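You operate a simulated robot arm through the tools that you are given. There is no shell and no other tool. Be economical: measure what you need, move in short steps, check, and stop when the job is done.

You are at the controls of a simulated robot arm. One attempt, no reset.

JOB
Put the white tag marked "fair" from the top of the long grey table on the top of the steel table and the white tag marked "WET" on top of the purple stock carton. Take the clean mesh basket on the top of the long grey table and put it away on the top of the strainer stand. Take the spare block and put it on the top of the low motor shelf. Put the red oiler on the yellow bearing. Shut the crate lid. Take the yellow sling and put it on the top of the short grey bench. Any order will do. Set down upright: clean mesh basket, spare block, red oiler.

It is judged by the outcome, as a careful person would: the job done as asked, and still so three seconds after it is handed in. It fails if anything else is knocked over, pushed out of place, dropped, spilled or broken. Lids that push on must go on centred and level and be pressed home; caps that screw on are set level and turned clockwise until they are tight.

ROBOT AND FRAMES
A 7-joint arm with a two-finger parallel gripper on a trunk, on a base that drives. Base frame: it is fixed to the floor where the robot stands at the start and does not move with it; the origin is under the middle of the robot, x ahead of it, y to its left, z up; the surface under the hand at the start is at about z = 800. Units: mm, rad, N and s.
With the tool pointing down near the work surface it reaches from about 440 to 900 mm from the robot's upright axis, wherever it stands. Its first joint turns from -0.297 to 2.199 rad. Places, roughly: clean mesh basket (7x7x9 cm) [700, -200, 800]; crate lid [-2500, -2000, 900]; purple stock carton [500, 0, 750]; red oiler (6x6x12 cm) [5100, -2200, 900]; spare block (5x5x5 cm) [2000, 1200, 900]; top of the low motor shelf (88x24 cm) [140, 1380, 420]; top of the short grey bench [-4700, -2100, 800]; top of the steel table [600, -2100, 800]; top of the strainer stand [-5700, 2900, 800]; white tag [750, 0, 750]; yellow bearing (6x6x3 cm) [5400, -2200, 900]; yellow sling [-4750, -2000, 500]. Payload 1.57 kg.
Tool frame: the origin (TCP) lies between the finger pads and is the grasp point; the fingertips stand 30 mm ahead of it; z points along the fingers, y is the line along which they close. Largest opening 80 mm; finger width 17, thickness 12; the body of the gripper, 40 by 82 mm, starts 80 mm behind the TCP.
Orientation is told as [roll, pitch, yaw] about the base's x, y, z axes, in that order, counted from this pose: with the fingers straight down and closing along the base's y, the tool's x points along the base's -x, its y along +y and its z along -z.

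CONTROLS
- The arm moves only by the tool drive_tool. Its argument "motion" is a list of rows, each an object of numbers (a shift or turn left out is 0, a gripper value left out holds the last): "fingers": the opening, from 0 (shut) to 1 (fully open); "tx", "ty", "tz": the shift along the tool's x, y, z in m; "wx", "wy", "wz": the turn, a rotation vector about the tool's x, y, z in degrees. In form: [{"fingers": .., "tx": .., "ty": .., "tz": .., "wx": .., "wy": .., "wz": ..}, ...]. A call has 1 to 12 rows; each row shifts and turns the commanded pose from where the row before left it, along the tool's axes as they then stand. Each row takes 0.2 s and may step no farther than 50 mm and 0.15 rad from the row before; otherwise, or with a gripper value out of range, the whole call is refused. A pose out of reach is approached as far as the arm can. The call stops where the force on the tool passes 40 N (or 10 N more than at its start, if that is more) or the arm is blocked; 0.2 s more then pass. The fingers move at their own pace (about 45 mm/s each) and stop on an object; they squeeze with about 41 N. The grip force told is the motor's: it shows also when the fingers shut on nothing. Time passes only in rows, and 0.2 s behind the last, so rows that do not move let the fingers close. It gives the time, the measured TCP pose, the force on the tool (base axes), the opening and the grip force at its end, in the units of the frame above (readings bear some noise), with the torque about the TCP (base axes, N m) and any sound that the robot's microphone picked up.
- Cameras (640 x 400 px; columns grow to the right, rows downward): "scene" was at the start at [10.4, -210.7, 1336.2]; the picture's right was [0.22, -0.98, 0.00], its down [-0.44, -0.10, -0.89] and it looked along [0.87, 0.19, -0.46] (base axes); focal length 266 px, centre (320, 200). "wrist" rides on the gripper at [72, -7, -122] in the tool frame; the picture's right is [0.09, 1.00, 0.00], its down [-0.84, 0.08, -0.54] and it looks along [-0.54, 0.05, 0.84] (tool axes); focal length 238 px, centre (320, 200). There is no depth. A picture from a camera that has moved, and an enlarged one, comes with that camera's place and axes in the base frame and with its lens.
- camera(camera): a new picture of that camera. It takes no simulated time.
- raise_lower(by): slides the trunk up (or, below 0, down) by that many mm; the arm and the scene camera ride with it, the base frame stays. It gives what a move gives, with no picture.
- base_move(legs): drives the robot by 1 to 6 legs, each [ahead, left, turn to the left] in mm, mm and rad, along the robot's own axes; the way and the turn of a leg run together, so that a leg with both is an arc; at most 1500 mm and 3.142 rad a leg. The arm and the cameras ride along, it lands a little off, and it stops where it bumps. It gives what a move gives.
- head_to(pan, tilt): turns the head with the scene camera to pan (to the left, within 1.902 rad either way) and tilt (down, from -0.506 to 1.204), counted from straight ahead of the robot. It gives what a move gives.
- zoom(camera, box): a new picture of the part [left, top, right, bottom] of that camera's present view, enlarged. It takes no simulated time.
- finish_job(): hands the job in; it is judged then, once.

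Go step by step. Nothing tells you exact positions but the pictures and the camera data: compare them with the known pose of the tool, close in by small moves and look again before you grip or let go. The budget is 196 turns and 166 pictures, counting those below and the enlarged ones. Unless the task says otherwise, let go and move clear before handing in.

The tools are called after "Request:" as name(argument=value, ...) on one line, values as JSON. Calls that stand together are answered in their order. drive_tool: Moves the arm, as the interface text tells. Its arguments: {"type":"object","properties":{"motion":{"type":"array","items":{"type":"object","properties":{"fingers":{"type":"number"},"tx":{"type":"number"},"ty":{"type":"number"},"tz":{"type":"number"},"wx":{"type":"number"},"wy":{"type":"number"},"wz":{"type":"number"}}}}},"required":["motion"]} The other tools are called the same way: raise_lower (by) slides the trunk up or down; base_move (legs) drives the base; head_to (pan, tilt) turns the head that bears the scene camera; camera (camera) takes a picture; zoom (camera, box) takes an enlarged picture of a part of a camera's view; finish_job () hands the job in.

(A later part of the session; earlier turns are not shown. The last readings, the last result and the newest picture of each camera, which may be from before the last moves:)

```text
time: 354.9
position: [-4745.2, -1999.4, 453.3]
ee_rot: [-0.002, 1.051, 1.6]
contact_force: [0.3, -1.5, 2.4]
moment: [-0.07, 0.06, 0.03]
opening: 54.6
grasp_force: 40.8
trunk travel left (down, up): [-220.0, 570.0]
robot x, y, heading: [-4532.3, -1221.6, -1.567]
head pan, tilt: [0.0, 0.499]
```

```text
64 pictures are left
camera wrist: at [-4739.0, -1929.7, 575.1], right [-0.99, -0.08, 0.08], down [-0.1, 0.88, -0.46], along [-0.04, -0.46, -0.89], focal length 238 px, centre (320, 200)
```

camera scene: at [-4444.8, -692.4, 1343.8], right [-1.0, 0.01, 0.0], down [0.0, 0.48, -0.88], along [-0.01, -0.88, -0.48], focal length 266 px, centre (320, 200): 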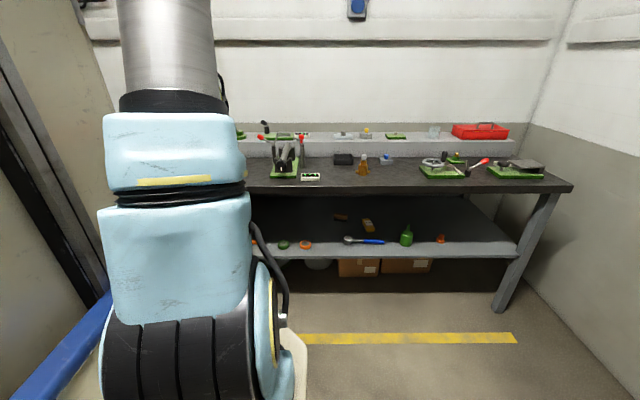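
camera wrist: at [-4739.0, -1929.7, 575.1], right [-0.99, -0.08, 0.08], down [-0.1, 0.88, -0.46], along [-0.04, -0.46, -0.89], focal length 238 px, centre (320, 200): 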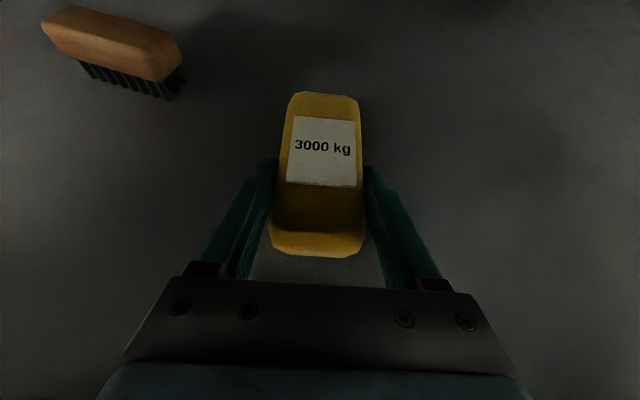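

Gripped. Lifting 60 mm and pulling out.

Request:
drive_tool(motion=[{"tx": 0.0173, "tz": -0.01}, {"tx": 0.0173, "tz": -0.01}, {"tx": 0.0217, "tz": -0.0125}, {}, {"tz": -0.0346, "tx": -0.02}, {"tz": -0.0346, "tx": -0.02}, {"tz": -0.0346, "tx": -0.02}, {}])

Request:
camera(camera="wrist")

```text
time: 356.7
position: [-4749.4, -1876.2, 517.6]
ee_rot: [0.0, 1.053, 1.6]
contact_force: [-0.4, 0.1, -2.6]
moment: [0.03, 0.01, -0.02]
opening: 54.5
grasp_force: 40.8
trunk travel left (down, up): [-220.0, 570.0]
robot x, y, heading: [-4532.3, -1222.0, -1.568]
head pan, tilt: [0.0, 0.499]
```

```text
63 pictures are left
camera wrist: at [-4742.4, -1808.1, 640.3], right [-0.99, -0.08, 0.08], down [-0.1, 0.88, -0.46], along [-0.04, -0.46, -0.89], focal length 238 px, centre (320, 200)
```

wrist: 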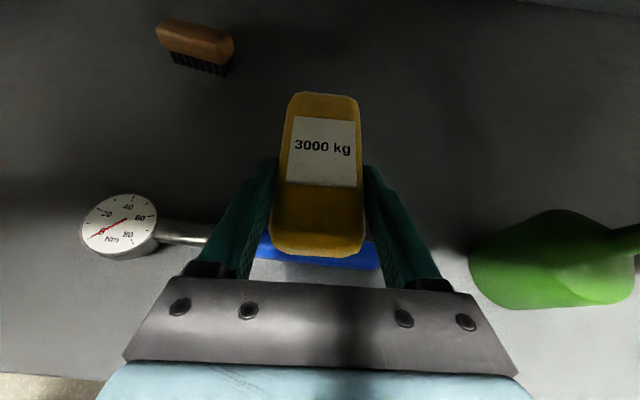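

Request:
base_move(legs=[[-320, 0, 0]])

Request:
raise_lower(by=380)

Request:
raise_lower(by=120)

Request:
camera(camera="wrist")

Request:
camera(camera="scene")

```text
time: 358.9
position: [-4751.4, -1555.0, 517.0]
ee_rot: [-0.001, 1.051, 1.599]
contact_force: [-1.0, -0.1, -2.4]
moment: [0.05, -0.04, 0.01]
opening: 54.3
grasp_force: 41.0
trunk travel left (down, up): [-220.0, 570.0]
robot x, y, heading: [-4534.2, -902.1, -1.567]
head pan, tilt: [0.0, 0.499]
```

```text
time: 362.5
position: [-4751.9, -1555.2, 897.5]
ee_rot: [0.0, 1.051, 1.599]
contact_force: [-0.2, 1.0, -2.4]
moment: [0.02, 0.0, -0.01]
opening: 54.5
grasp_force: 40.2
trunk travel left (down, up): [-600.0, 190.0]
robot x, y, heading: [-4530.8, -899.9, -1.567]
head pan, tilt: [0.0, 0.499]
```

```text
time: 364.0
position: [-4750.8, -1554.3, 1018.0]
ee_rot: [0.001, 1.051, 1.598]
contact_force: [-0.7, 0.6, -2.5]
moment: [0.04, 0.0, -0.02]
opening: 54.4
grasp_force: 41.1
trunk travel left (down, up): [-720.0, 70.0]
robot x, y, heading: [-4536.6, -899.5, -1.568]
head pan, tilt: [0.0, 0.499]
```

```text
62 pictures are left
camera wrist: at [-4745.1, -1486.4, 1140.1], right [-0.99, -0.07, 0.08], down [-0.1, 0.88, -0.46], along [-0.04, -0.46, -0.89], focal length 238 px, centre (320, 200)
```

wrist: 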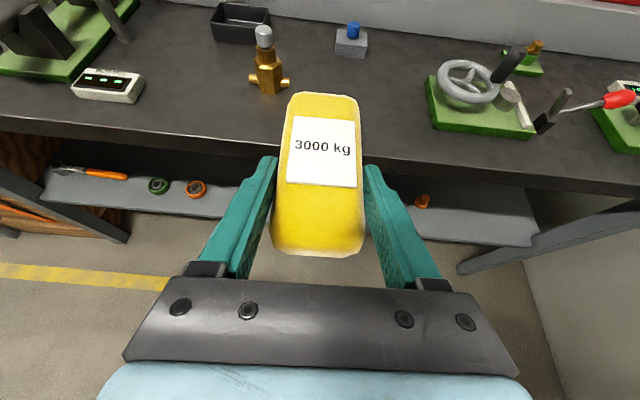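

```text
61 pictures are left
camera scene: at [-4762.3, -912.8, 1353.8], right [-1.0, 0.0, 0.0], down [0.0, 0.48, -0.88], along [0.0, -0.88, -0.48], focal length 266 px, centre (320, 200)
```

scene: 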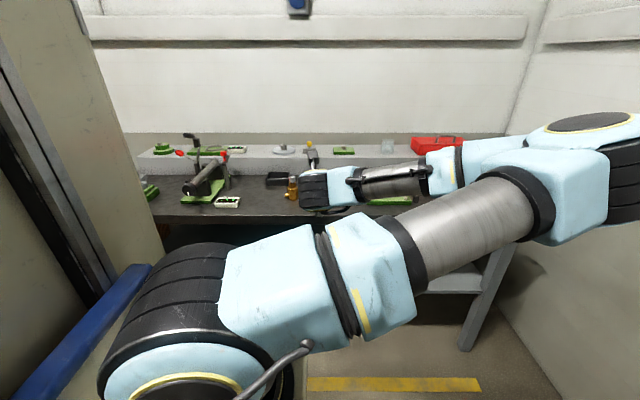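

The bench top between the brass valve and the wheel fixture is free near [-4750, -1870]. Driving ahead 305 mm at this height.

Request:
base_move(legs=[[305, 0, 0]])

Request:
camera(camera="wrist")

```text
time: 366.1
position: [-4750.3, -1860.5, 1018.1]
ee_rot: [0.0, 1.051, 1.598]
contact_force: [0.3, 0.0, -2.1]
moment: [0.06, -0.01, 0.03]
opening: 54.8
grasp_force: 40.6
trunk travel left (down, up): [-720.0, 70.0]
robot x, y, heading: [-4529.9, -1202.1, -1.569]
head pan, tilt: [0.0, 0.499]
```

```text
60 pictures are left
camera wrist: at [-4744.5, -1792.0, 1140.1], right [-0.99, -0.07, 0.08], down [-0.1, 0.88, -0.46], along [-0.04, -0.46, -0.89], focal length 238 px, centre (320, 200)
```

wrist: 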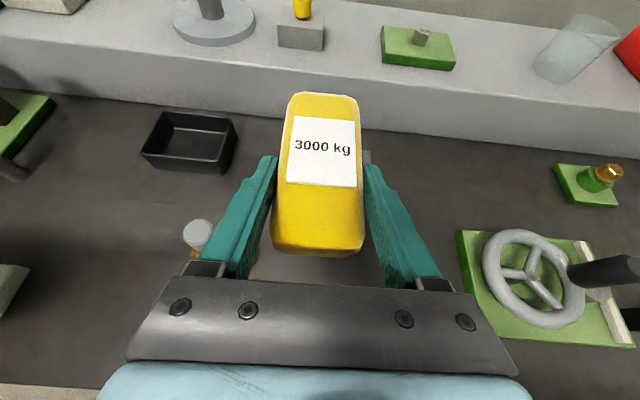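

Clear spot below. Lowering the trunk 160 mm, then checking.

Request:
raise_lower(by=-150)

Request:
camera(camera="wrist")

Request:
camera(camera="scene")

```text
time: 367.9
position: [-4751.2, -1860.7, 872.5]
ee_rot: [0.004, 1.062, 1.604]
contact_force: [-3.1, 2.0, 40.0]
moment: [0.23, -0.7, 0.6]
opening: 54.6
grasp_force: 41.4
trunk travel left (down, up): [-570.0, 220.0]
robot x, y, heading: [-4534.9, -1204.9, -1.577]
head pan, tilt: [0.0, 0.499]
```

```text
59 pictures are left
camera wrist: at [-4744.1, -1791.2, 994.2], right [-0.99, -0.07, 0.08], down [-0.1, 0.88, -0.47], along [-0.04, -0.47, -0.88], focal length 238 px, centre (320, 200)
```

wrist: 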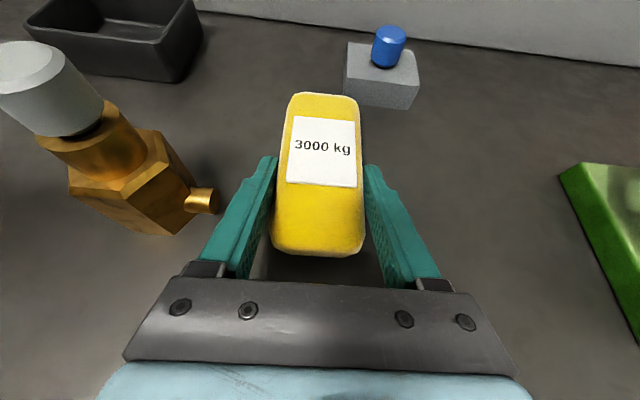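

```text
58 pictures are left
camera scene: at [-4761.3, -1216.9, 1204.6], right [-1.0, 0.0, 0.0], down [0.0, 0.48, -0.88], along [0.0, -0.88, -0.48], focal length 266 px, centre (320, 200)
```

scene: 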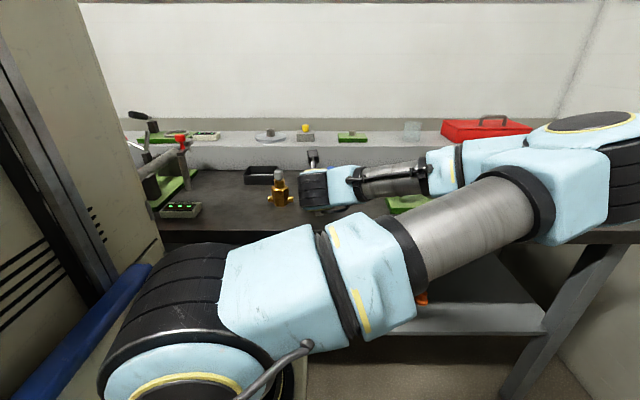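

The sling already rests on the bench (top ≈ 847) with some pressing. Easing up slightly before release.

Request:
raise_lower(by=3)

```text
time: 368.4
position: [-4751.3, -1860.0, 871.4]
ee_rot: [0.002, 1.057, 1.601]
contact_force: [-0.7, -8.3, 27.3]
moment: [-1.3, -0.34, -0.18]
opening: 54.7
grasp_force: 40.4
trunk travel left (down, up): [-573.0, 217.0]
robot x, y, heading: [-4531.8, -1208.5, -1.57]
head pan, tilt: [0.0, 0.499]
```

Request:
raise_lower(by=3)

Request:
zoom(camera="scene", box=[220, 120, 440, 260])

```text
time: 368.9
position: [-4750.9, -1859.6, 873.4]
ee_rot: [-0.002, 1.049, 1.598]
contact_force: [0.8, -3.4, 9.7]
moment: [-0.81, 0.26, 0.12]
opening: 54.6
grasp_force: 41.2
trunk travel left (down, up): [-576.0, 214.0]
robot x, y, heading: [-4531.8, -1207.5, -1.57]
head pan, tilt: [0.0, 0.499]
```

```text
2.86 times, centred on (330, 190) of scene
camera zoom: at [-4761.4, -1218.1, 1209.6], right [-1.0, 0.0, 0.0], down [0.0, 0.48, -0.88], along [0.0, -0.88, -0.48], focal length 759 px, centre (291, 229)
```

zoom: 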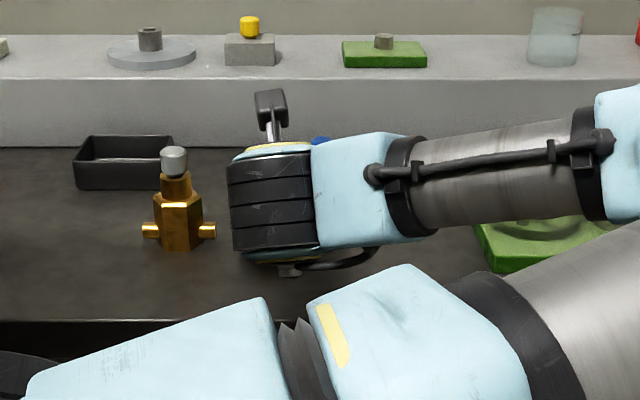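

Light contact now. Opening and withdrawing up and back.

Request:
drive_tool(motion=[{"fingers": 0.75}, {"fingers": 0.85}, {"fingers": 1.0}, {}, {"tx": 0.03, "tz": -0.0175}, {"tx": 0.035, "tz": -0.02}, {"tx": 0.035, "tz": -0.02}, {}])

Request:
camera(camera="wrist")

```text
time: 370.7
position: [-4751.3, -1859.8, 988.1]
ee_rot: [-0.002, 1.051, 1.595]
contact_force: [0.5, 0.3, -0.6]
moment: [0.01, -0.02, -0.04]
opening: 80.2
grasp_force: 0.1
trunk travel left (down, up): [-576.0, 214.0]
robot x, y, heading: [-4530.0, -1206.8, -1.573]
head pan, tilt: [0.0, 0.499]
```

```text
56 pictures are left
camera wrist: at [-4744.4, -1791.0, 1111.7], right [-0.99, -0.07, 0.08], down [-0.1, 0.88, -0.46], along [-0.04, -0.46, -0.89], focal length 238 px, centre (320, 200)
```

wrist: 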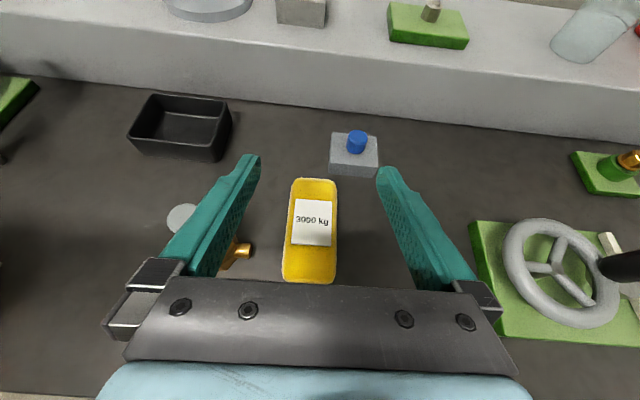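

The sling lies on the bench. Backing away, then restoring the tool to pointing down.

Request:
base_move(legs=[[-420, 0, 0], [0, 300, 0]])

Request:
drive_tool(motion=[{"wy": -8.5}, {"wy": -8.5}, {"wy": -8.5}, {"wy": -8.5}, {"wy": -8.5}, {"wy": -8.5}, {"wy": -8.5}, {"wz": -8.5, "ty": -0.04}, {"wz": -8.5, "ty": -0.04}, {"wz": -8.5, "ty": -0.04}, {"wz": -8.5}, {"wz": -8.5}])

Request:
drive_tool(motion=[{"wz": -8.5}, {"wz": -8.5}, {"wz": -8.5}, {"wz": -8.5}, {"wz": -8.5}, {"wz": -8.5}, {"wz": -8.5}, {"wz": -8.5}, {"wz": -8.5}, {"wz": -8.5}, {"wz": -8.5}, {"wz": -8.5}])

Request:
drive_tool(motion=[{"wz": -8.5}, {"wz": -8.5}, {"wz": -8.5}, {"wz": -8.5}, {"wz": -1.5}, {}])

```text
time: 374.9
position: [-4455.4, -1438.7, 988.7]
ee_rot: [-0.001, 1.05, 1.596]
contact_force: [0.0, 0.1, -0.1]
moment: [0.02, 0.01, -0.04]
opening: 79.7
grasp_force: 0.2
trunk travel left (down, up): [-576.0, 214.0]
robot x, y, heading: [-4236.2, -786.7, -1.57]
head pan, tilt: [0.0, 0.499]
```

```text
time: 377.5
position: [-4337.5, -1417.0, 987.7]
ee_rot: [0.01, 0.008, 2.338]
contact_force: [-0.1, -0.1, -0.4]
moment: [0.0, 0.01, 0.05]
opening: 80.2
grasp_force: 0.1
trunk travel left (down, up): [-576.0, 214.0]
robot x, y, heading: [-4235.0, -783.2, -1.565]
head pan, tilt: [0.0, 0.499]
```

```text
time: 380.1
position: [-4338.6, -1416.7, 988.2]
ee_rot: [0.009, -0.01, -2.165]
contact_force: [-0.4, -0.9, 0.7]
moment: [0.01, 0.01, -0.01]
opening: 80.1
grasp_force: 0.0
trunk travel left (down, up): [-576.0, 214.0]
robot x, y, heading: [-4234.0, -784.3, -1.568]
head pan, tilt: [0.0, 0.499]
```

```text
time: 381.5
position: [-4338.4, -1417.1, 987.4]
ee_rot: [0.0, -0.011, -1.546]
contact_force: [-0.8, 0.6, 0.7]
moment: [0.0, -0.01, -0.01]
opening: 80.1
grasp_force: 0.0
trunk travel left (down, up): [-576.0, 214.0]
robot x, y, heading: [-4234.7, -786.8, -1.566]
head pan, tilt: [0.0, 0.499]
```

Request:
raise_lower(by=140)

Request:
base_move(legs=[[0, 1500, 0], [0, 400, 0]])

Request:
head_to(pan=-0.1, tilt=0.45)

Request:
camera(camera="scene")

```text
time: 383.2
position: [-4338.1, -1417.7, 1128.6]
ee_rot: [0.0, -0.012, -1.547]
contact_force: [-0.3, 0.2, -0.5]
moment: [0.03, 0.0, 0.01]
opening: 80.1
grasp_force: 0.0
trunk travel left (down, up): [-716.0, 74.0]
robot x, y, heading: [-4235.0, -786.2, -1.574]
head pan, tilt: [0.0, 0.499]
```

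```text
time: 392.7
position: [-2449.3, -1425.9, 1127.4]
ee_rot: [0.0, -0.012, -1.554]
contact_force: [-0.1, -0.7, -1.0]
moment: [-0.02, -0.02, 0.03]
opening: 80.0
grasp_force: 0.0
trunk travel left (down, up): [-716.0, 74.0]
robot x, y, heading: [-2342.9, -793.0, -1.577]
head pan, tilt: [0.0, 0.499]
```

```text
time: 393.4
position: [-2449.5, -1426.1, 1127.9]
ee_rot: [-0.001, -0.012, -1.555]
contact_force: [-0.1, 0.1, 0.0]
moment: [0.02, 0.0, -0.06]
opening: 80.1
grasp_force: 0.0
trunk travel left (down, up): [-716.0, 74.0]
robot x, y, heading: [-2338.8, -796.5, -1.581]
head pan, tilt: [-0.099, 0.45]
```

```text
55 pictures are left
camera scene: at [-2579.2, -804.5, 1354.2], right [-0.99, 0.11, 0.0], down [0.05, 0.43, -0.9], along [-0.1, -0.89, -0.44], focal length 266 px, centre (320, 200)
```

scene: 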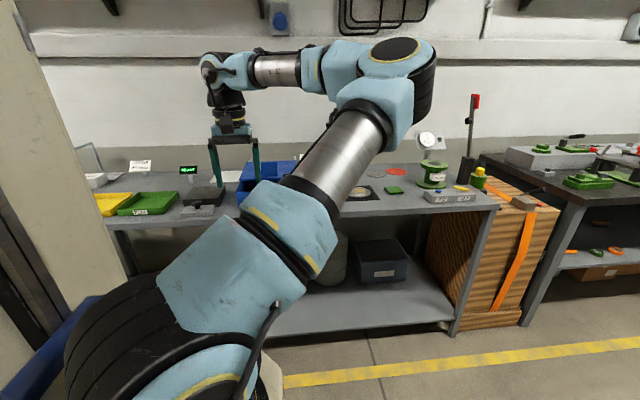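

Request:
camera(camera="wrist")

Request:
zoom(camera="scene", box=[170, 120, 430, 240])

```text
54 pictures are left
camera wrist: at [-2455.7, -1354.3, 1249.3], right [0.99, 0.11, 0.0], down [0.09, -0.83, 0.55], along [0.06, -0.55, -0.83], focal length 238 px, centre (320, 200)
```

wrist: 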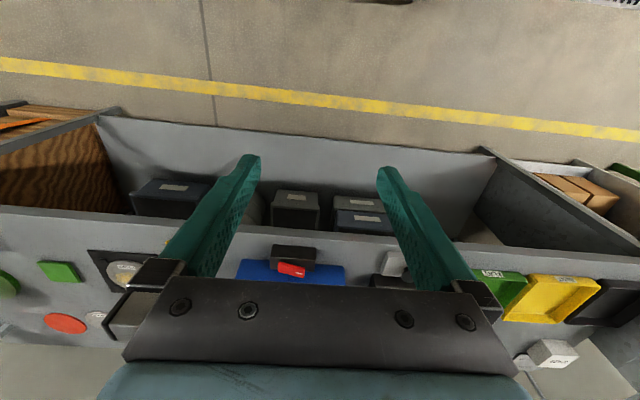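

```text
2.46 times, centred on (300, 180) of scene
camera zoom: at [-2579.2, -804.5, 1354.2], right [-0.99, 0.11, 0.0], down [0.05, 0.43, -0.9], along [-0.1, -0.89, -0.44], focal length 654 px, centre (369, 249)
```

zoom: 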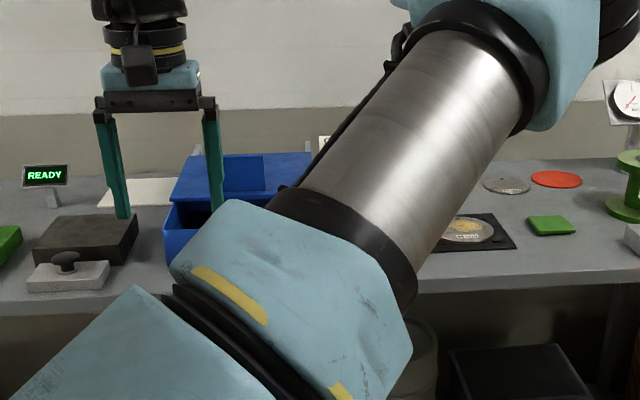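

A blue crate with a raised lid sits behind the arm. Shifting left to see it properly.

Request:
base_move(legs=[[0, 420, 0.01]])

Request:
head_to(pan=-0.25, tilt=0.45)

Request:
camera(camera="scene")

```text
time: 395.9
position: [-2021.9, -1428.7, 1127.9]
ee_rot: [-0.002, -0.012, -1.544]
contact_force: [0.3, 0.2, 0.9]
moment: [-0.02, 0.02, -0.03]
opening: 80.2
grasp_force: 0.0
trunk travel left (down, up): [-716.0, 74.0]
robot x, y, heading: [-1918.4, -798.1, -1.568]
head pan, tilt: [-0.099, 0.45]
```

```text
time: 396.6
position: [-2022.1, -1427.9, 1128.1]
ee_rot: [0.001, -0.011, -1.544]
contact_force: [-0.1, -0.5, -0.2]
moment: [0.01, -0.01, 0.04]
opening: 79.9
grasp_force: 0.1
trunk travel left (down, up): [-716.0, 74.0]
robot x, y, heading: [-1921.1, -796.3, -1.565]
head pan, tilt: [-0.25, 0.45]
```

```text
52 pictures are left
camera scene: at [-2172.5, -806.6, 1354.3], right [-0.97, 0.24, 0.0], down [0.11, 0.42, -0.9], along [-0.22, -0.87, -0.44], focal length 266 px, centre (320, 200)
```

scene: 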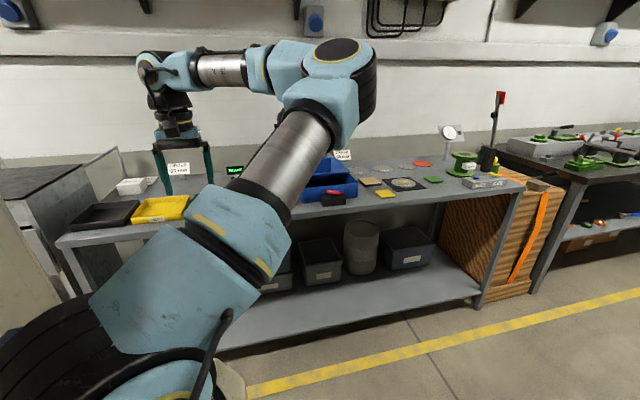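

Request:
drive_tool(motion=[{"ty": 0.045}, {"ty": 0.045}, {"ty": 0.045}, {"ty": 0.02, "tx": 0.03}, {}])

Request:
camera(camera="scene")

```text
time: 397.8
position: [-1867.3, -1393.9, 1128.4]
ee_rot: [0.0, -0.013, -1.546]
contact_force: [0.0, -0.1, -0.2]
moment: [-0.02, 0.01, 0.02]
opening: 80.0
grasp_force: 0.0
trunk travel left (down, up): [-716.0, 74.0]
robot x, y, heading: [-1915.4, -796.4, -1.567]
head pan, tilt: [-0.25, 0.45]
```

```text
51 pictures are left
camera scene: at [-2172.6, -806.7, 1354.3], right [-0.97, 0.24, 0.0], down [0.11, 0.42, -0.9], along [-0.22, -0.87, -0.44], focal length 266 px, centre (320, 200)
```

scene: 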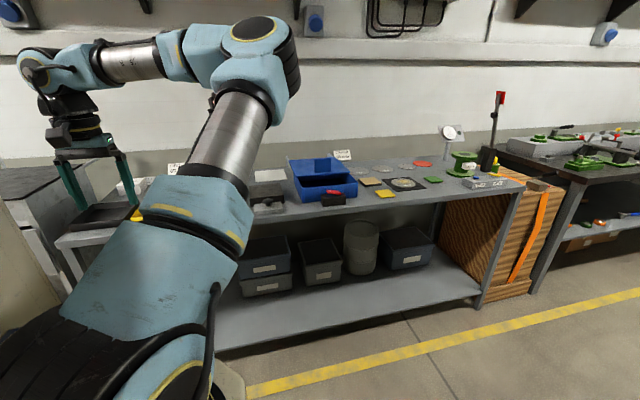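

Request:
zoom(camera="scene", box=[250, 130, 410, 230])

```text
4.00 times, centred on (330, 180) of scene
camera zoom: at [-2172.6, -806.7, 1354.3], right [-0.97, 0.24, 0.0], down [0.11, 0.42, -0.9], along [-0.22, -0.87, -0.44], focal length 1062 px, centre (280, 280)
```

zoom: 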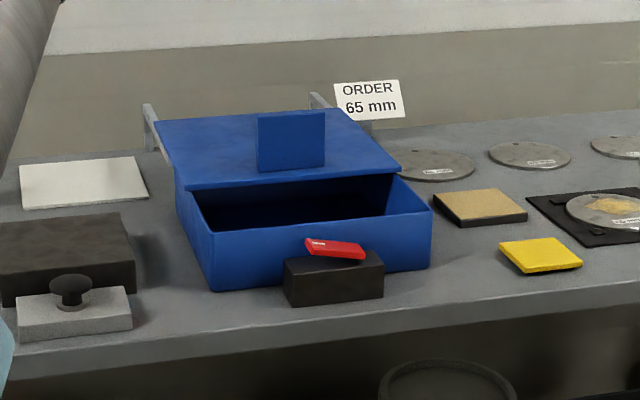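

The crate has a sliding lid pushed back on rails, with an upright tab at about [-2478, -1960], z 918–986; it must come forward ~120 mm. Driving in front of it.

Request:
base_move(legs=[[0, -600, 0], [400, 0, 0]])

Request:
camera(camera="wrist")

Request:
camera(camera="scene")

```text
time: 403.4
position: [-2473.3, -1798.2, 1128.5]
ee_rot: [0.001, -0.012, -1.545]
contact_force: [0.6, -0.6, -0.4]
moment: [0.03, -0.04, 0.0]
opening: 80.2
grasp_force: 0.1
trunk travel left (down, up): [-716.0, 74.0]
robot x, y, heading: [-2521.3, -1200.2, -1.571]
head pan, tilt: [-0.25, 0.45]
```

```text
49 pictures are left
camera wrist: at [-2478.6, -1727.4, 1249.0], right [0.99, 0.12, 0.0], down [0.1, -0.83, 0.55], along [0.07, -0.55, -0.83], focal length 238 px, centre (320, 200)
```

wrist: 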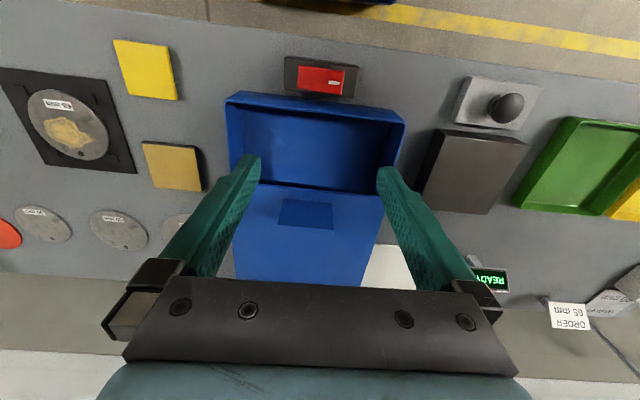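

```text
48 pictures are left
camera scene: at [-2776.1, -1210.9, 1354.3], right [-0.97, 0.24, 0.0], down [0.11, 0.42, -0.9], along [-0.22, -0.87, -0.44], focal length 266 px, centre (320, 200)
```

scene: 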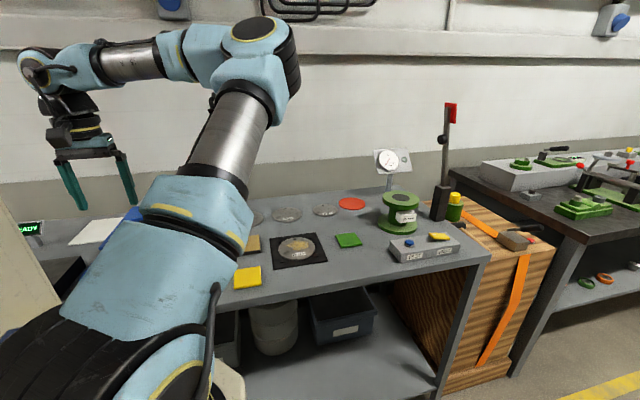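

Request:
zoom(camera="wrist", box=[210, 80, 430, 290])

```text
1.90 times, centred on (320, 185) of wrist
camera zoom: at [-2478.6, -1727.4, 1249.0], right [0.99, 0.12, 0.0], down [0.1, -0.83, 0.55], along [0.07, -0.55, -0.83], focal length 454 px, centre (320, 229)
```

zoom: 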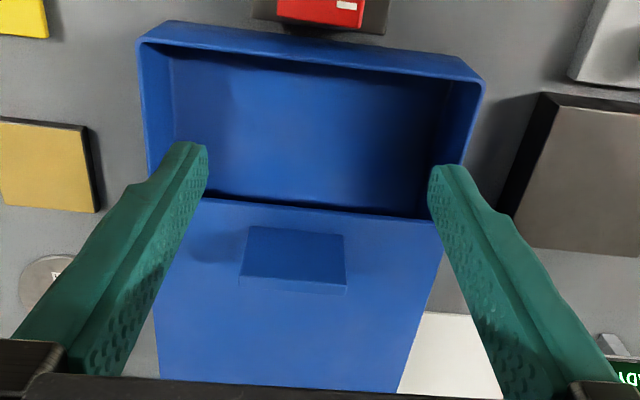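

The tab is an upright plate (front face y ≈ -1951, z 918–986, ~7 mm thick). Turning the gripper 90° so that it closes along y.

Request:
drive_tool(motion=[{"wz": 8.3}, {"wz": 8.3}, {"wz": 8.3}, {"wz": 8.3}, {"wz": 8.3}, {"wz": 8.3}, {"wz": 8.3}, {"wz": 8.3}, {"wz": 8.3}, {"wz": 8.3}, {"wz": 8.3}, {}])

Request:
drive_tool(motion=[{"ty": 0.04, "fingers": 0.7}, {"ty": 0.04}, {"ty": 0.04}, {"ty": 0.037}, {"tz": 0.04}, {"tz": 0.025}, {}])

Request:
camera(camera="wrist")

```text
time: 405.9
position: [-2471.3, -1798.8, 1128.1]
ee_rot: [0.014, -0.001, -3.14]
contact_force: [0.4, 0.5, -0.8]
moment: [0.0, -0.01, 0.03]
opening: 79.9
grasp_force: 0.0
trunk travel left (down, up): [-716.0, 74.0]
robot x, y, heading: [-2528.8, -1200.6, -1.568]
head pan, tilt: [-0.25, 0.45]
```

```text
time: 407.6
position: [-2471.0, -1955.1, 1065.7]
ee_rot: [0.013, 0.001, -3.139]
contact_force: [0.1, 0.4, -0.4]
moment: [-0.03, -0.02, -0.02]
opening: 55.8
grasp_force: 0.0
trunk travel left (down, up): [-716.0, 74.0]
robot x, y, heading: [-2523.6, -1200.5, -1.569]
head pan, tilt: [-0.25, 0.45]
```

```text
46 pictures are left
camera wrist: at [-2397.6, -1949.0, 1187.4], right [0.1, -1.0, 0.01], down [-0.84, -0.07, 0.54], along [-0.54, -0.06, -0.84], focal length 238 px, centre (320, 200)
```

wrist: 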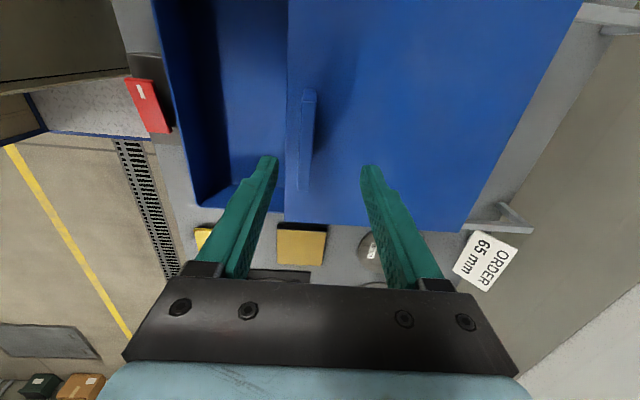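

Request:
drive_tool(motion=[{"ty": -0.006, "tz": 0.02}, {"tz": 0.03}, {}])

Request:
camera(camera="wrist")

```text
time: 408.4
position: [-2470.3, -1950.4, 1014.1]
ee_rot: [0.012, 0.002, -3.137]
contact_force: [-0.9, 0.1, 0.2]
moment: [-0.01, 0.01, 0.02]
opening: 56.0
grasp_force: 0.1
trunk travel left (down, up): [-716.0, 74.0]
robot x, y, heading: [-2519.2, -1202.5, -1.566]
head pan, tilt: [-0.25, 0.45]
```

```text
45 pictures are left
camera wrist: at [-2397.4, -1944.2, 1136.5], right [0.1, -1.0, 0.01], down [-0.84, -0.07, 0.54], along [-0.54, -0.06, -0.84], focal length 238 px, centre (320, 200)
```

wrist: 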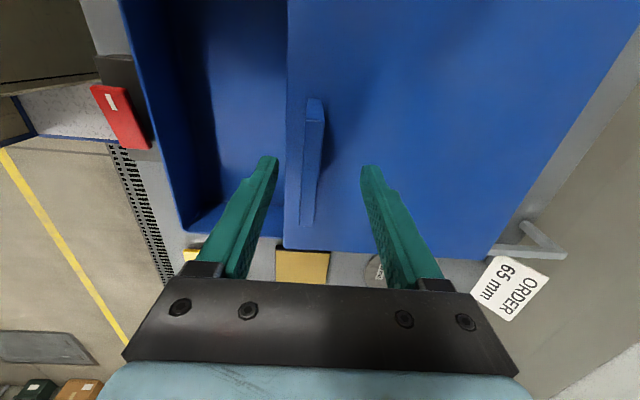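

Request:
drive_tool(motion=[{"tz": 0.02}, {"tz": 0.014}, {"fingers": 0.0}, {}, {}, {}, {}])

Request:
camera(camera="wrist")

```text
time: 409.9
position: [-2471.5, -1952.4, 980.9]
ee_rot: [0.012, -0.001, -3.139]
contact_force: [0.3, -1.5, -1.1]
moment: [1.31, 0.11, -0.3]
opening: 12.3
grasp_force: 29.4
trunk travel left (down, up): [-716.0, 74.0]
robot x, y, heading: [-2525.2, -1202.2, -1.569]
head pan, tilt: [-0.25, 0.45]
```

```text
44 pictures are left
camera wrist: at [-2397.5, -1945.2, 1102.3], right [0.1, -1.0, 0.01], down [-0.84, -0.07, 0.54], along [-0.54, -0.06, -0.84], focal length 238 px, centre (320, 200)
```

wrist: 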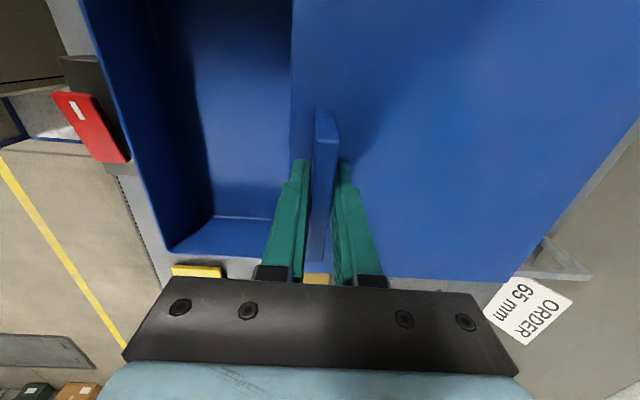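

The tab is pinched. Pulling the lid forward in small steps.

Request:
drive_tool(motion=[{"ty": -0.01}, {"ty": -0.015}, {"ty": -0.015}, {}])

Request:
camera(camera="wrist")

```text
time: 410.9
position: [-2472.0, -1910.7, 980.2]
ee_rot: [0.011, 0.001, -3.137]
contact_force: [-2.5, 1.3, 4.2]
moment: [1.34, -0.08, -0.34]
opening: 12.2
grasp_force: 29.5
trunk travel left (down, up): [-716.0, 74.0]
robot x, y, heading: [-2526.7, -1201.1, -1.571]
head pan, tilt: [-0.25, 0.45]
```

```text
43 pictures are left
camera wrist: at [-2397.6, -1904.7, 1102.2], right [0.1, -1.0, 0.01], down [-0.84, -0.07, 0.54], along [-0.54, -0.06, -0.84], focal length 238 px, centre (320, 200)
```

wrist: 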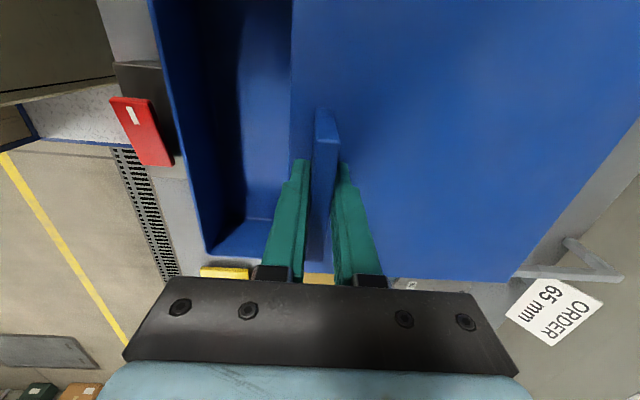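

The lid slides easily. Continuing.

Request:
drive_tool(motion=[{"ty": -0.015}, {"ty": -0.015}, {"ty": -0.015}, {"ty": -0.01}, {}])

Request:
camera(camera="wrist")

```text
time: 412.1
position: [-2471.0, -1854.6, 980.5]
ee_rot: [0.012, 0.0, -3.135]
contact_force: [-4.4, 2.0, 10.4]
moment: [1.35, 0.0, -0.3]
opening: 12.3
grasp_force: 29.5
trunk travel left (down, up): [-716.0, 74.0]
robot x, y, heading: [-2524.1, -1201.3, -1.567]
head pan, tilt: [-0.25, 0.45]
```

```text
42 pictures are left
camera wrist: at [-2397.6, -1849.1, 1102.2], right [0.1, -1.0, 0.01], down [-0.84, -0.07, 0.54], along [-0.54, -0.06, -0.84], focal length 238 px, centre (320, 200)
```

wrist: 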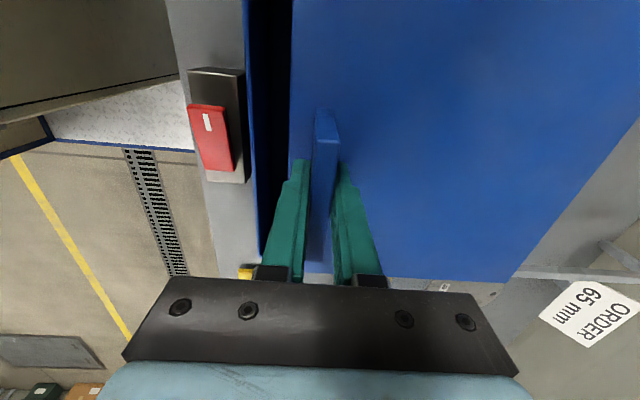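

Request:
drive_tool(motion=[{"ty": -0.01}, {"ty": -0.008}, {"ty": -0.005}, {}])

Request:
camera(camera="wrist")

```text
time: 413.1
position: [-2470.7, -1833.7, 981.3]
ee_rot: [0.014, 0.002, -3.138]
contact_force: [-5.1, -0.9, 16.3]
moment: [1.33, 0.03, -0.35]
opening: 12.3
grasp_force: 29.3
trunk travel left (down, up): [-716.0, 74.0]
robot x, y, heading: [-2525.8, -1202.2, -1.571]
head pan, tilt: [-0.25, 0.45]
```

```text
41 pictures are left
camera wrist: at [-2397.6, -1827.0, 1102.1], right [0.1, -1.0, 0.01], down [-0.84, -0.07, 0.54], along [-0.54, -0.06, -0.84], focal length 238 px, centre (320, 200)
```

wrist: 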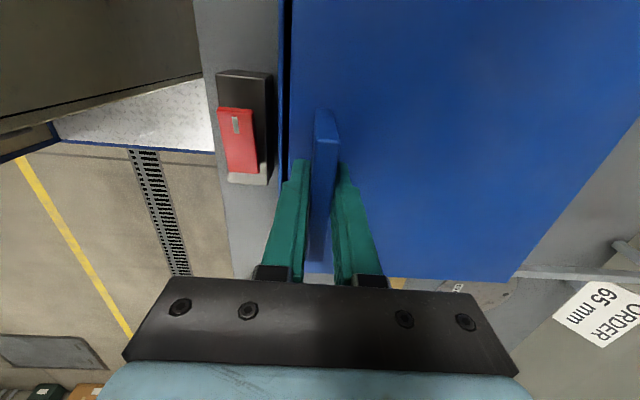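

Request:
drive_tool(motion=[{"ty": -0.003}, {"ty": -0.003}, {"ty": -0.003}, {"ty": -0.002}, {}])

Request:
zoom(camera="wrist", box=[200, 0, 400, 200])

```text
time: 414.4
position: [-2471.0, -1823.7, 979.0]
ee_rot: [0.014, 0.0, -3.137]
contact_force: [-0.5, -1.3, 20.3]
moment: [1.32, -0.09, -0.35]
opening: 12.2
grasp_force: 29.1
trunk travel left (down, up): [-716.0, 74.0]
robot x, y, heading: [-2522.3, -1200.1, -1.57]
head pan, tilt: [-0.25, 0.45]
```

```text
2.00 times, centred on (300, 100) of wrist
camera zoom: at [-2397.7, -1815.9, 1102.1], right [0.1, -1.0, 0.01], down [-0.84, -0.07, 0.54], along [-0.54, -0.06, -0.84], focal length 477 px, centre (360, 400)
```

zoom: 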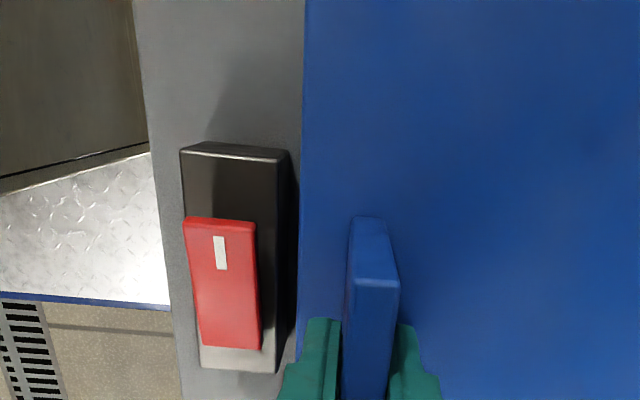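

Request:
drive_tool(motion=[{"ty": -0.002}, {"ty": -0.001}, {}])

Request:
zoom(camera="wrist", box=[250, 0, 330, 80])

```text
time: 415.1
position: [-2471.0, -1819.4, 979.5]
ee_rot: [0.014, 0.002, -3.138]
contact_force: [0.0, -2.4, 23.4]
moment: [1.35, -0.31, -0.33]
opening: 12.4
grasp_force: 29.0
trunk travel left (down, up): [-716.0, 74.0]
robot x, y, heading: [-2527.4, -1200.6, -1.57]
head pan, tilt: [-0.25, 0.45]
```

```text
5.00 times, centred on (290, 40) of wrist
camera zoom: at [-2397.6, -1812.9, 1102.1], right [0.1, -1.0, 0.01], down [-0.84, -0.07, 0.54], along [-0.54, -0.06, -0.84], focal length 1192 px, centre (470, 1000)
```

zoom: 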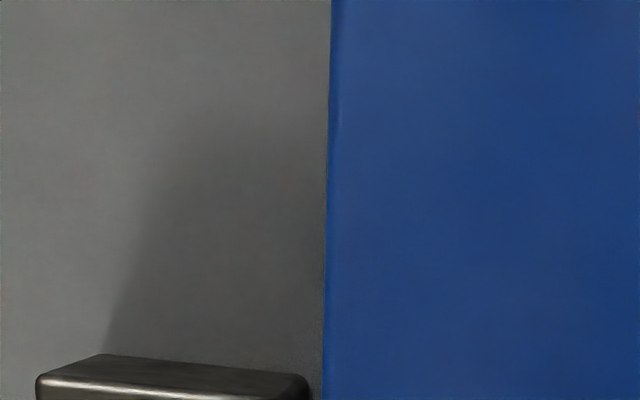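

No hard stop is felt; I'll let go and look at the crate from above.

Request:
drive_tool(motion=[{"fingers": 0.5}, {}, {}, {"tz": -0.04}, {"tz": -0.045}, {"tz": -0.045}, {"tx": 0.045}, {"tx": 0.045}, {"tx": 0.045}, {}])

Request:
camera(camera="wrist")

```text
time: 417.4
position: [-2335.2, -1818.3, 1109.5]
ee_rot: [0.015, -0.001, -3.139]
contact_force: [0.9, -0.8, 0.3]
moment: [0.0, 0.02, 0.02]
opening: 39.9
grasp_force: 0.0
trunk travel left (down, up): [-716.0, 74.0]
robot x, y, heading: [-2526.5, -1198.9, -1.574]
head pan, tilt: [-0.25, 0.45]
```

```text
38 pictures are left
camera wrist: at [-2262.1, -1811.4, 1231.0], right [0.1, -1.0, 0.01], down [-0.84, -0.07, 0.54], along [-0.54, -0.06, -0.84], focal length 238 px, centre (320, 200)
```

wrist: 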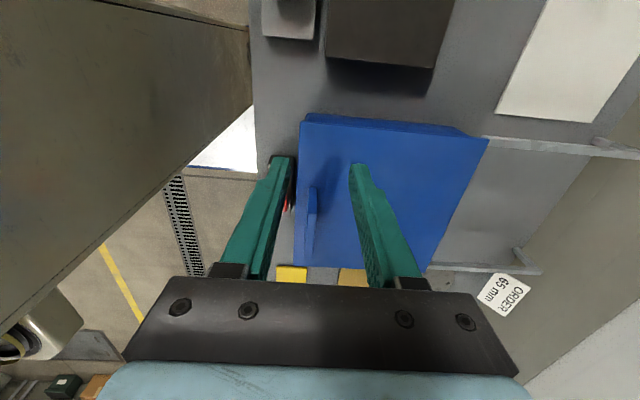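

Request:
zoom(camera="wrist", box=[260, 90, 500, 200])

```text
2.67 times, centred on (380, 145) of wrist
camera zoom: at [-2262.1, -1811.4, 1231.0], right [0.1, -1.0, 0.01], down [-0.84, -0.07, 0.54], along [-0.54, -0.06, -0.84], focal length 636 px, centre (160, 347)
```

zoom: 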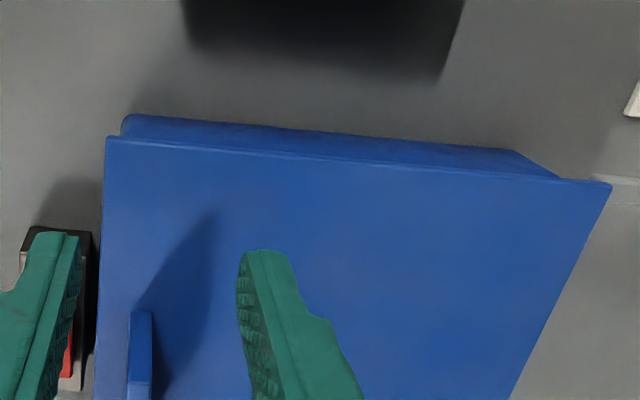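

Request:
head_to(pan=0.45, tilt=0.6)

Request:
camera(camera="scene")

```text
time: 418.4
position: [-2335.7, -1818.8, 1108.8]
ee_rot: [0.013, 0.001, -3.138]
contact_force: [0.4, -0.2, 0.0]
moment: [0.03, 0.02, -0.04]
opening: 39.9
grasp_force: 0.1
trunk travel left (down, up): [-716.0, 74.0]
robot x, y, heading: [-2525.9, -1198.5, -1.568]
head pan, tilt: [0.45, 0.6]
```

```text
36 pictures are left
camera scene: at [-2715.0, -1201.3, 1340.7], right [-0.9, -0.44, 0.0], down [-0.25, 0.51, -0.83], along [0.36, -0.74, -0.56], focal length 266 px, centre (320, 200)
```

scene: 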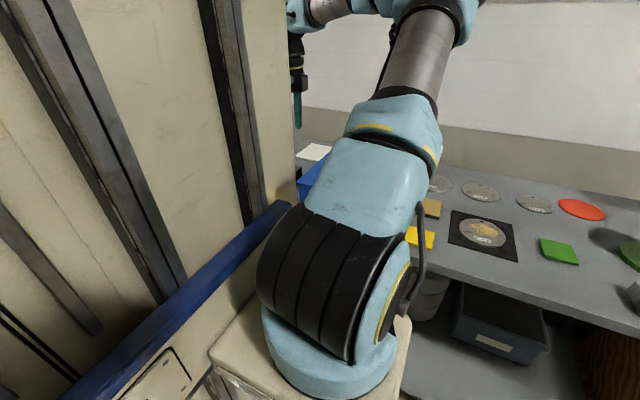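

Request:
base_move(legs=[[-150, 600, 0]])

Request:
head_to(pan=-0.4, tilt=0.6)

Request:
camera(camera="scene")

```text
time: 421.9
position: [-1728.2, -1666.8, 1109.3]
ee_rot: [0.011, 0.0, -3.134]
contact_force: [0.7, -0.8, -1.0]
moment: [-0.02, 0.0, -0.02]
opening: 40.0
grasp_force: 0.0
trunk travel left (down, up): [-716.0, 74.0]
robot x, y, heading: [-1923.6, -1049.2, -1.563]
head pan, tilt: [0.45, 0.6]
```

```text
time: 423.1
position: [-1728.0, -1666.1, 1109.1]
ee_rot: [0.011, -0.002, -3.133]
contact_force: [0.3, 0.1, 0.4]
moment: [0.03, 0.0, 0.0]
opening: 40.1
grasp_force: 0.0
trunk travel left (down, up): [-716.0, 74.0]
robot x, y, heading: [-1918.9, -1047.1, -1.566]
head pan, tilt: [-0.4, 0.6]
```

```text
35 pictures are left
camera scene: at [-2183.6, -1052.8, 1340.7], right [-0.92, 0.38, 0.0], down [0.22, 0.52, -0.83], along [-0.32, -0.76, -0.56], focal length 266 px, centre (320, 200)
```

scene: 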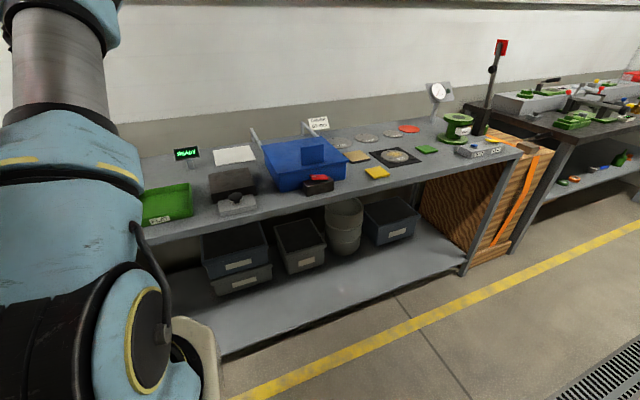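

Request:
zoom(camera="scene", box=[240, 110, 380, 210])

```text
4.00 times, centred on (310, 160) of scene
camera zoom: at [-2183.6, -1052.8, 1340.7], right [-0.92, 0.38, 0.0], down [0.22, 0.52, -0.83], along [-0.32, -0.76, -0.56], focal length 1062 px, centre (360, 360)
```

zoom: 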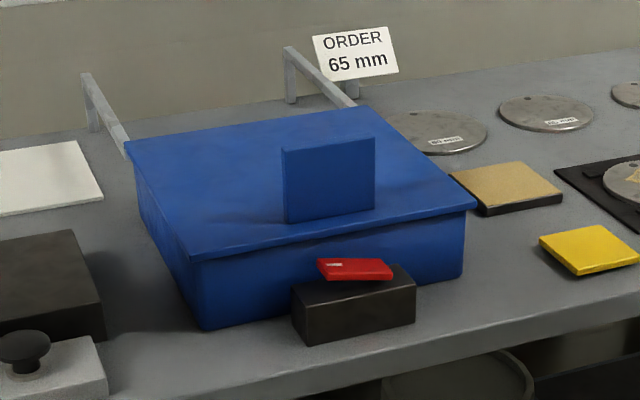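

Request:
zoom(camera="scene", box=[264, 138, 304, 198])

Request:
zoom(camera="scene", box=[330, 140, 370, 190])

```text
6.67 times, centred on (284, 168) of scene
camera zoom: at [-2183.6, -1052.8, 1340.7], right [-0.92, 0.38, 0.0], down [0.22, 0.52, -0.83], along [-0.32, -0.76, -0.56], focal length 1770 px, centre (560, 413)
```

zoom: 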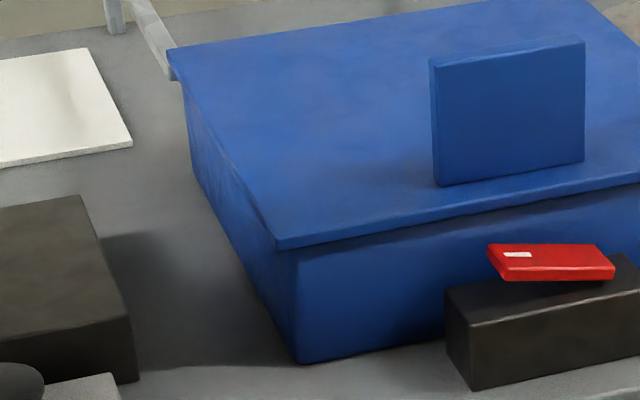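

```text
8.00 times, centred on (350, 165) of scene
camera zoom: at [-2183.6, -1052.8, 1340.7], right [-0.92, 0.38, 0.0], down [0.22, 0.52, -0.83], along [-0.32, -0.76, -0.56], focal length 2125 px, centre (80, 480)
```

zoom: 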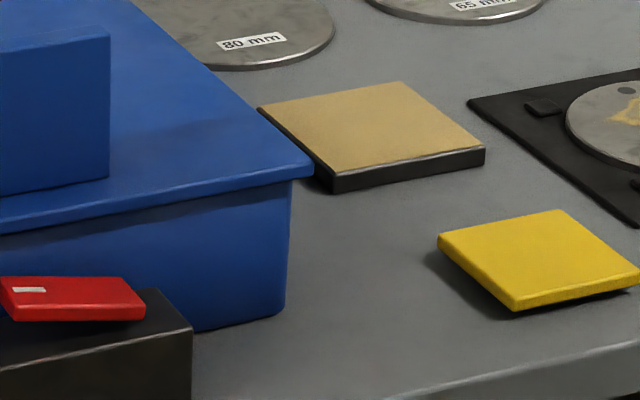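

The lid is nearly home, but by its overhangs it wants about 8–10 mm more. Going back to regrip and pull to the stop.

Request:
base_move(legs=[[0, -600, -0.005], [150, 0, 0]])

Request:
camera(camera="wrist")

```text
time: 427.4
position: [-2323.3, -1821.3, 1108.9]
ee_rot: [0.013, 0.001, -3.13]
contact_force: [0.0, 0.2, 0.0]
moment: [-0.02, -0.02, 0.03]
opening: 40.1
grasp_force: 0.0
trunk travel left (down, up): [-716.0, 74.0]
robot x, y, heading: [-2520.6, -1203.3, -1.562]
head pan, tilt: [-0.4, 0.6]
```

```text
31 pictures are left
camera wrist: at [-2250.6, -1813.7, 1231.0], right [0.1, -0.99, 0.01], down [-0.84, -0.08, 0.54], along [-0.54, -0.07, -0.84], focal length 238 px, centre (320, 200)
```

wrist: 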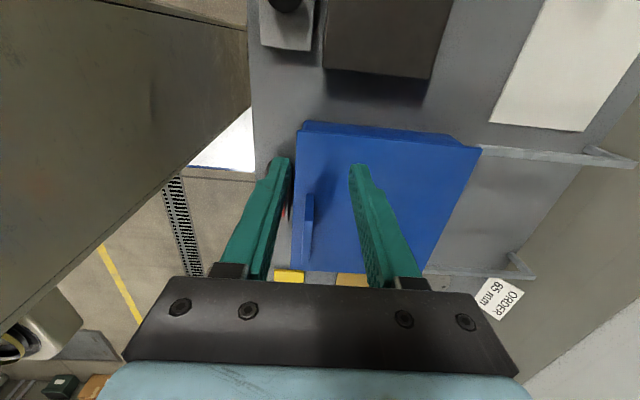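

Request:
drive_tool(motion=[{"tx": -0.04, "fingers": 0.65}, {"tx": -0.04}, {"tx": -0.04}, {"tx": -0.028}, {"tz": 0.045}, {"tz": 0.045}, {}])

Request:
camera(camera="wrist")

```text
time: 429.0
position: [-2471.7, -1823.6, 1018.4]
ee_rot: [0.012, 0.0, -3.131]
contact_force: [0.1, 0.1, 0.2]
moment: [-0.02, -0.01, 0.01]
opening: 51.8
grasp_force: 0.1
trunk travel left (down, up): [-716.0, 74.0]
robot x, y, heading: [-2517.7, -1205.7, -1.567]
head pan, tilt: [-0.4, 0.6]
```

```text
30 pictures are left
camera wrist: at [-2398.8, -1816.5, 1140.5], right [0.1, -0.99, 0.01], down [-0.84, -0.08, 0.54], along [-0.54, -0.07, -0.84], focal length 238 px, centre (320, 200)
```

wrist: 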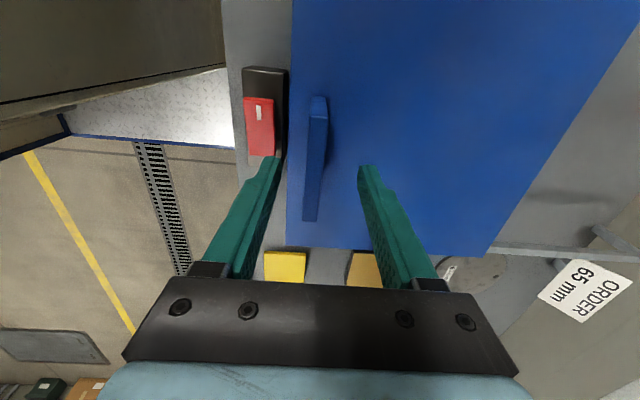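

Request:
drive_tool(motion=[{"tz": 0.02}, {"tz": 0.016}, {"fingers": 0.0}, {}, {}, {}, {}])

Request:
drive_tool(motion=[{"ty": -0.003}, {"ty": -0.003}, {"ty": -0.002}, {}])

```text
time: 430.6
position: [-2471.7, -1825.5, 983.1]
ee_rot: [0.012, 0.0, -3.131]
contact_force: [0.8, -1.0, -1.5]
moment: [1.26, 0.11, -0.46]
opening: 12.3
grasp_force: 29.7
trunk travel left (down, up): [-716.0, 74.0]
robot x, y, heading: [-2518.3, -1203.2, -1.559]
head pan, tilt: [-0.4, 0.6]
```

```text
time: 431.6
position: [-2471.1, -1819.4, 983.0]
ee_rot: [0.017, 0.003, -3.133]
contact_force: [5.6, -32.4, -4.3]
moment: [0.91, 0.3, -0.43]
opening: 12.7
grasp_force: 29.4
trunk travel left (down, up): [-716.0, 74.0]
robot x, y, heading: [-2518.2, -1200.2, -1.566]
head pan, tilt: [-0.4, 0.6]
```

A firm stop is felt now (32 N): the lid is fully shut. Releasing and rising.

Request:
drive_tool(motion=[{"ty": -0.001}, {"ty": 0.003}, {"fingers": 0.5}, {}, {}, {"tz": -0.04}, {"tz": -0.045}, {"tz": -0.045}, {}])

Request:
base_move(legs=[[-250, 0, 0], [0, 600, 0]])

Request:
camera(camera="scene")

```text
time: 433.6
position: [-2471.6, -1817.0, 1113.0]
ee_rot: [0.013, 0.0, -3.131]
contact_force: [0.6, -0.7, 0.5]
moment: [0.01, -0.01, 0.01]
opening: 39.9
grasp_force: 0.0
trunk travel left (down, up): [-716.0, 74.0]
robot x, y, heading: [-2515.7, -1205.0, -1.559]
head pan, tilt: [-0.4, 0.6]
```

```text
time: 438.4
position: [-1874.2, -1561.5, 1112.6]
ee_rot: [0.015, 0.0, -3.126]
contact_force: [0.2, 0.3, -0.4]
moment: [0.01, 0.0, -0.02]
opening: 40.2
grasp_force: 0.1
trunk travel left (down, up): [-716.0, 74.0]
robot x, y, heading: [-1923.3, -943.9, -1.558]
head pan, tilt: [-0.4, 0.6]
```

```text
29 pictures are left
camera scene: at [-2184.4, -953.8, 1340.7], right [-0.93, 0.38, 0.0], down [0.21, 0.52, -0.83], along [-0.31, -0.76, -0.56], focal length 266 px, centre (320, 200)
```

scene: 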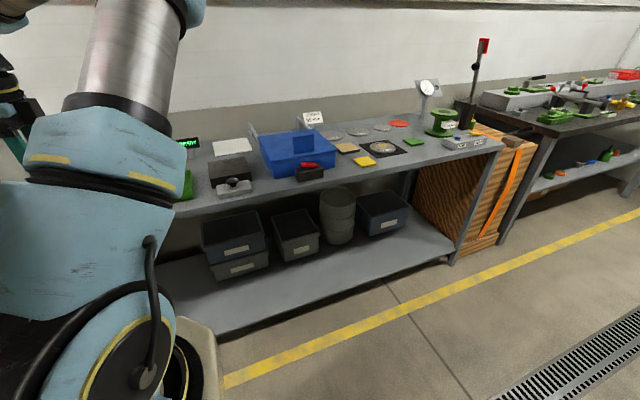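

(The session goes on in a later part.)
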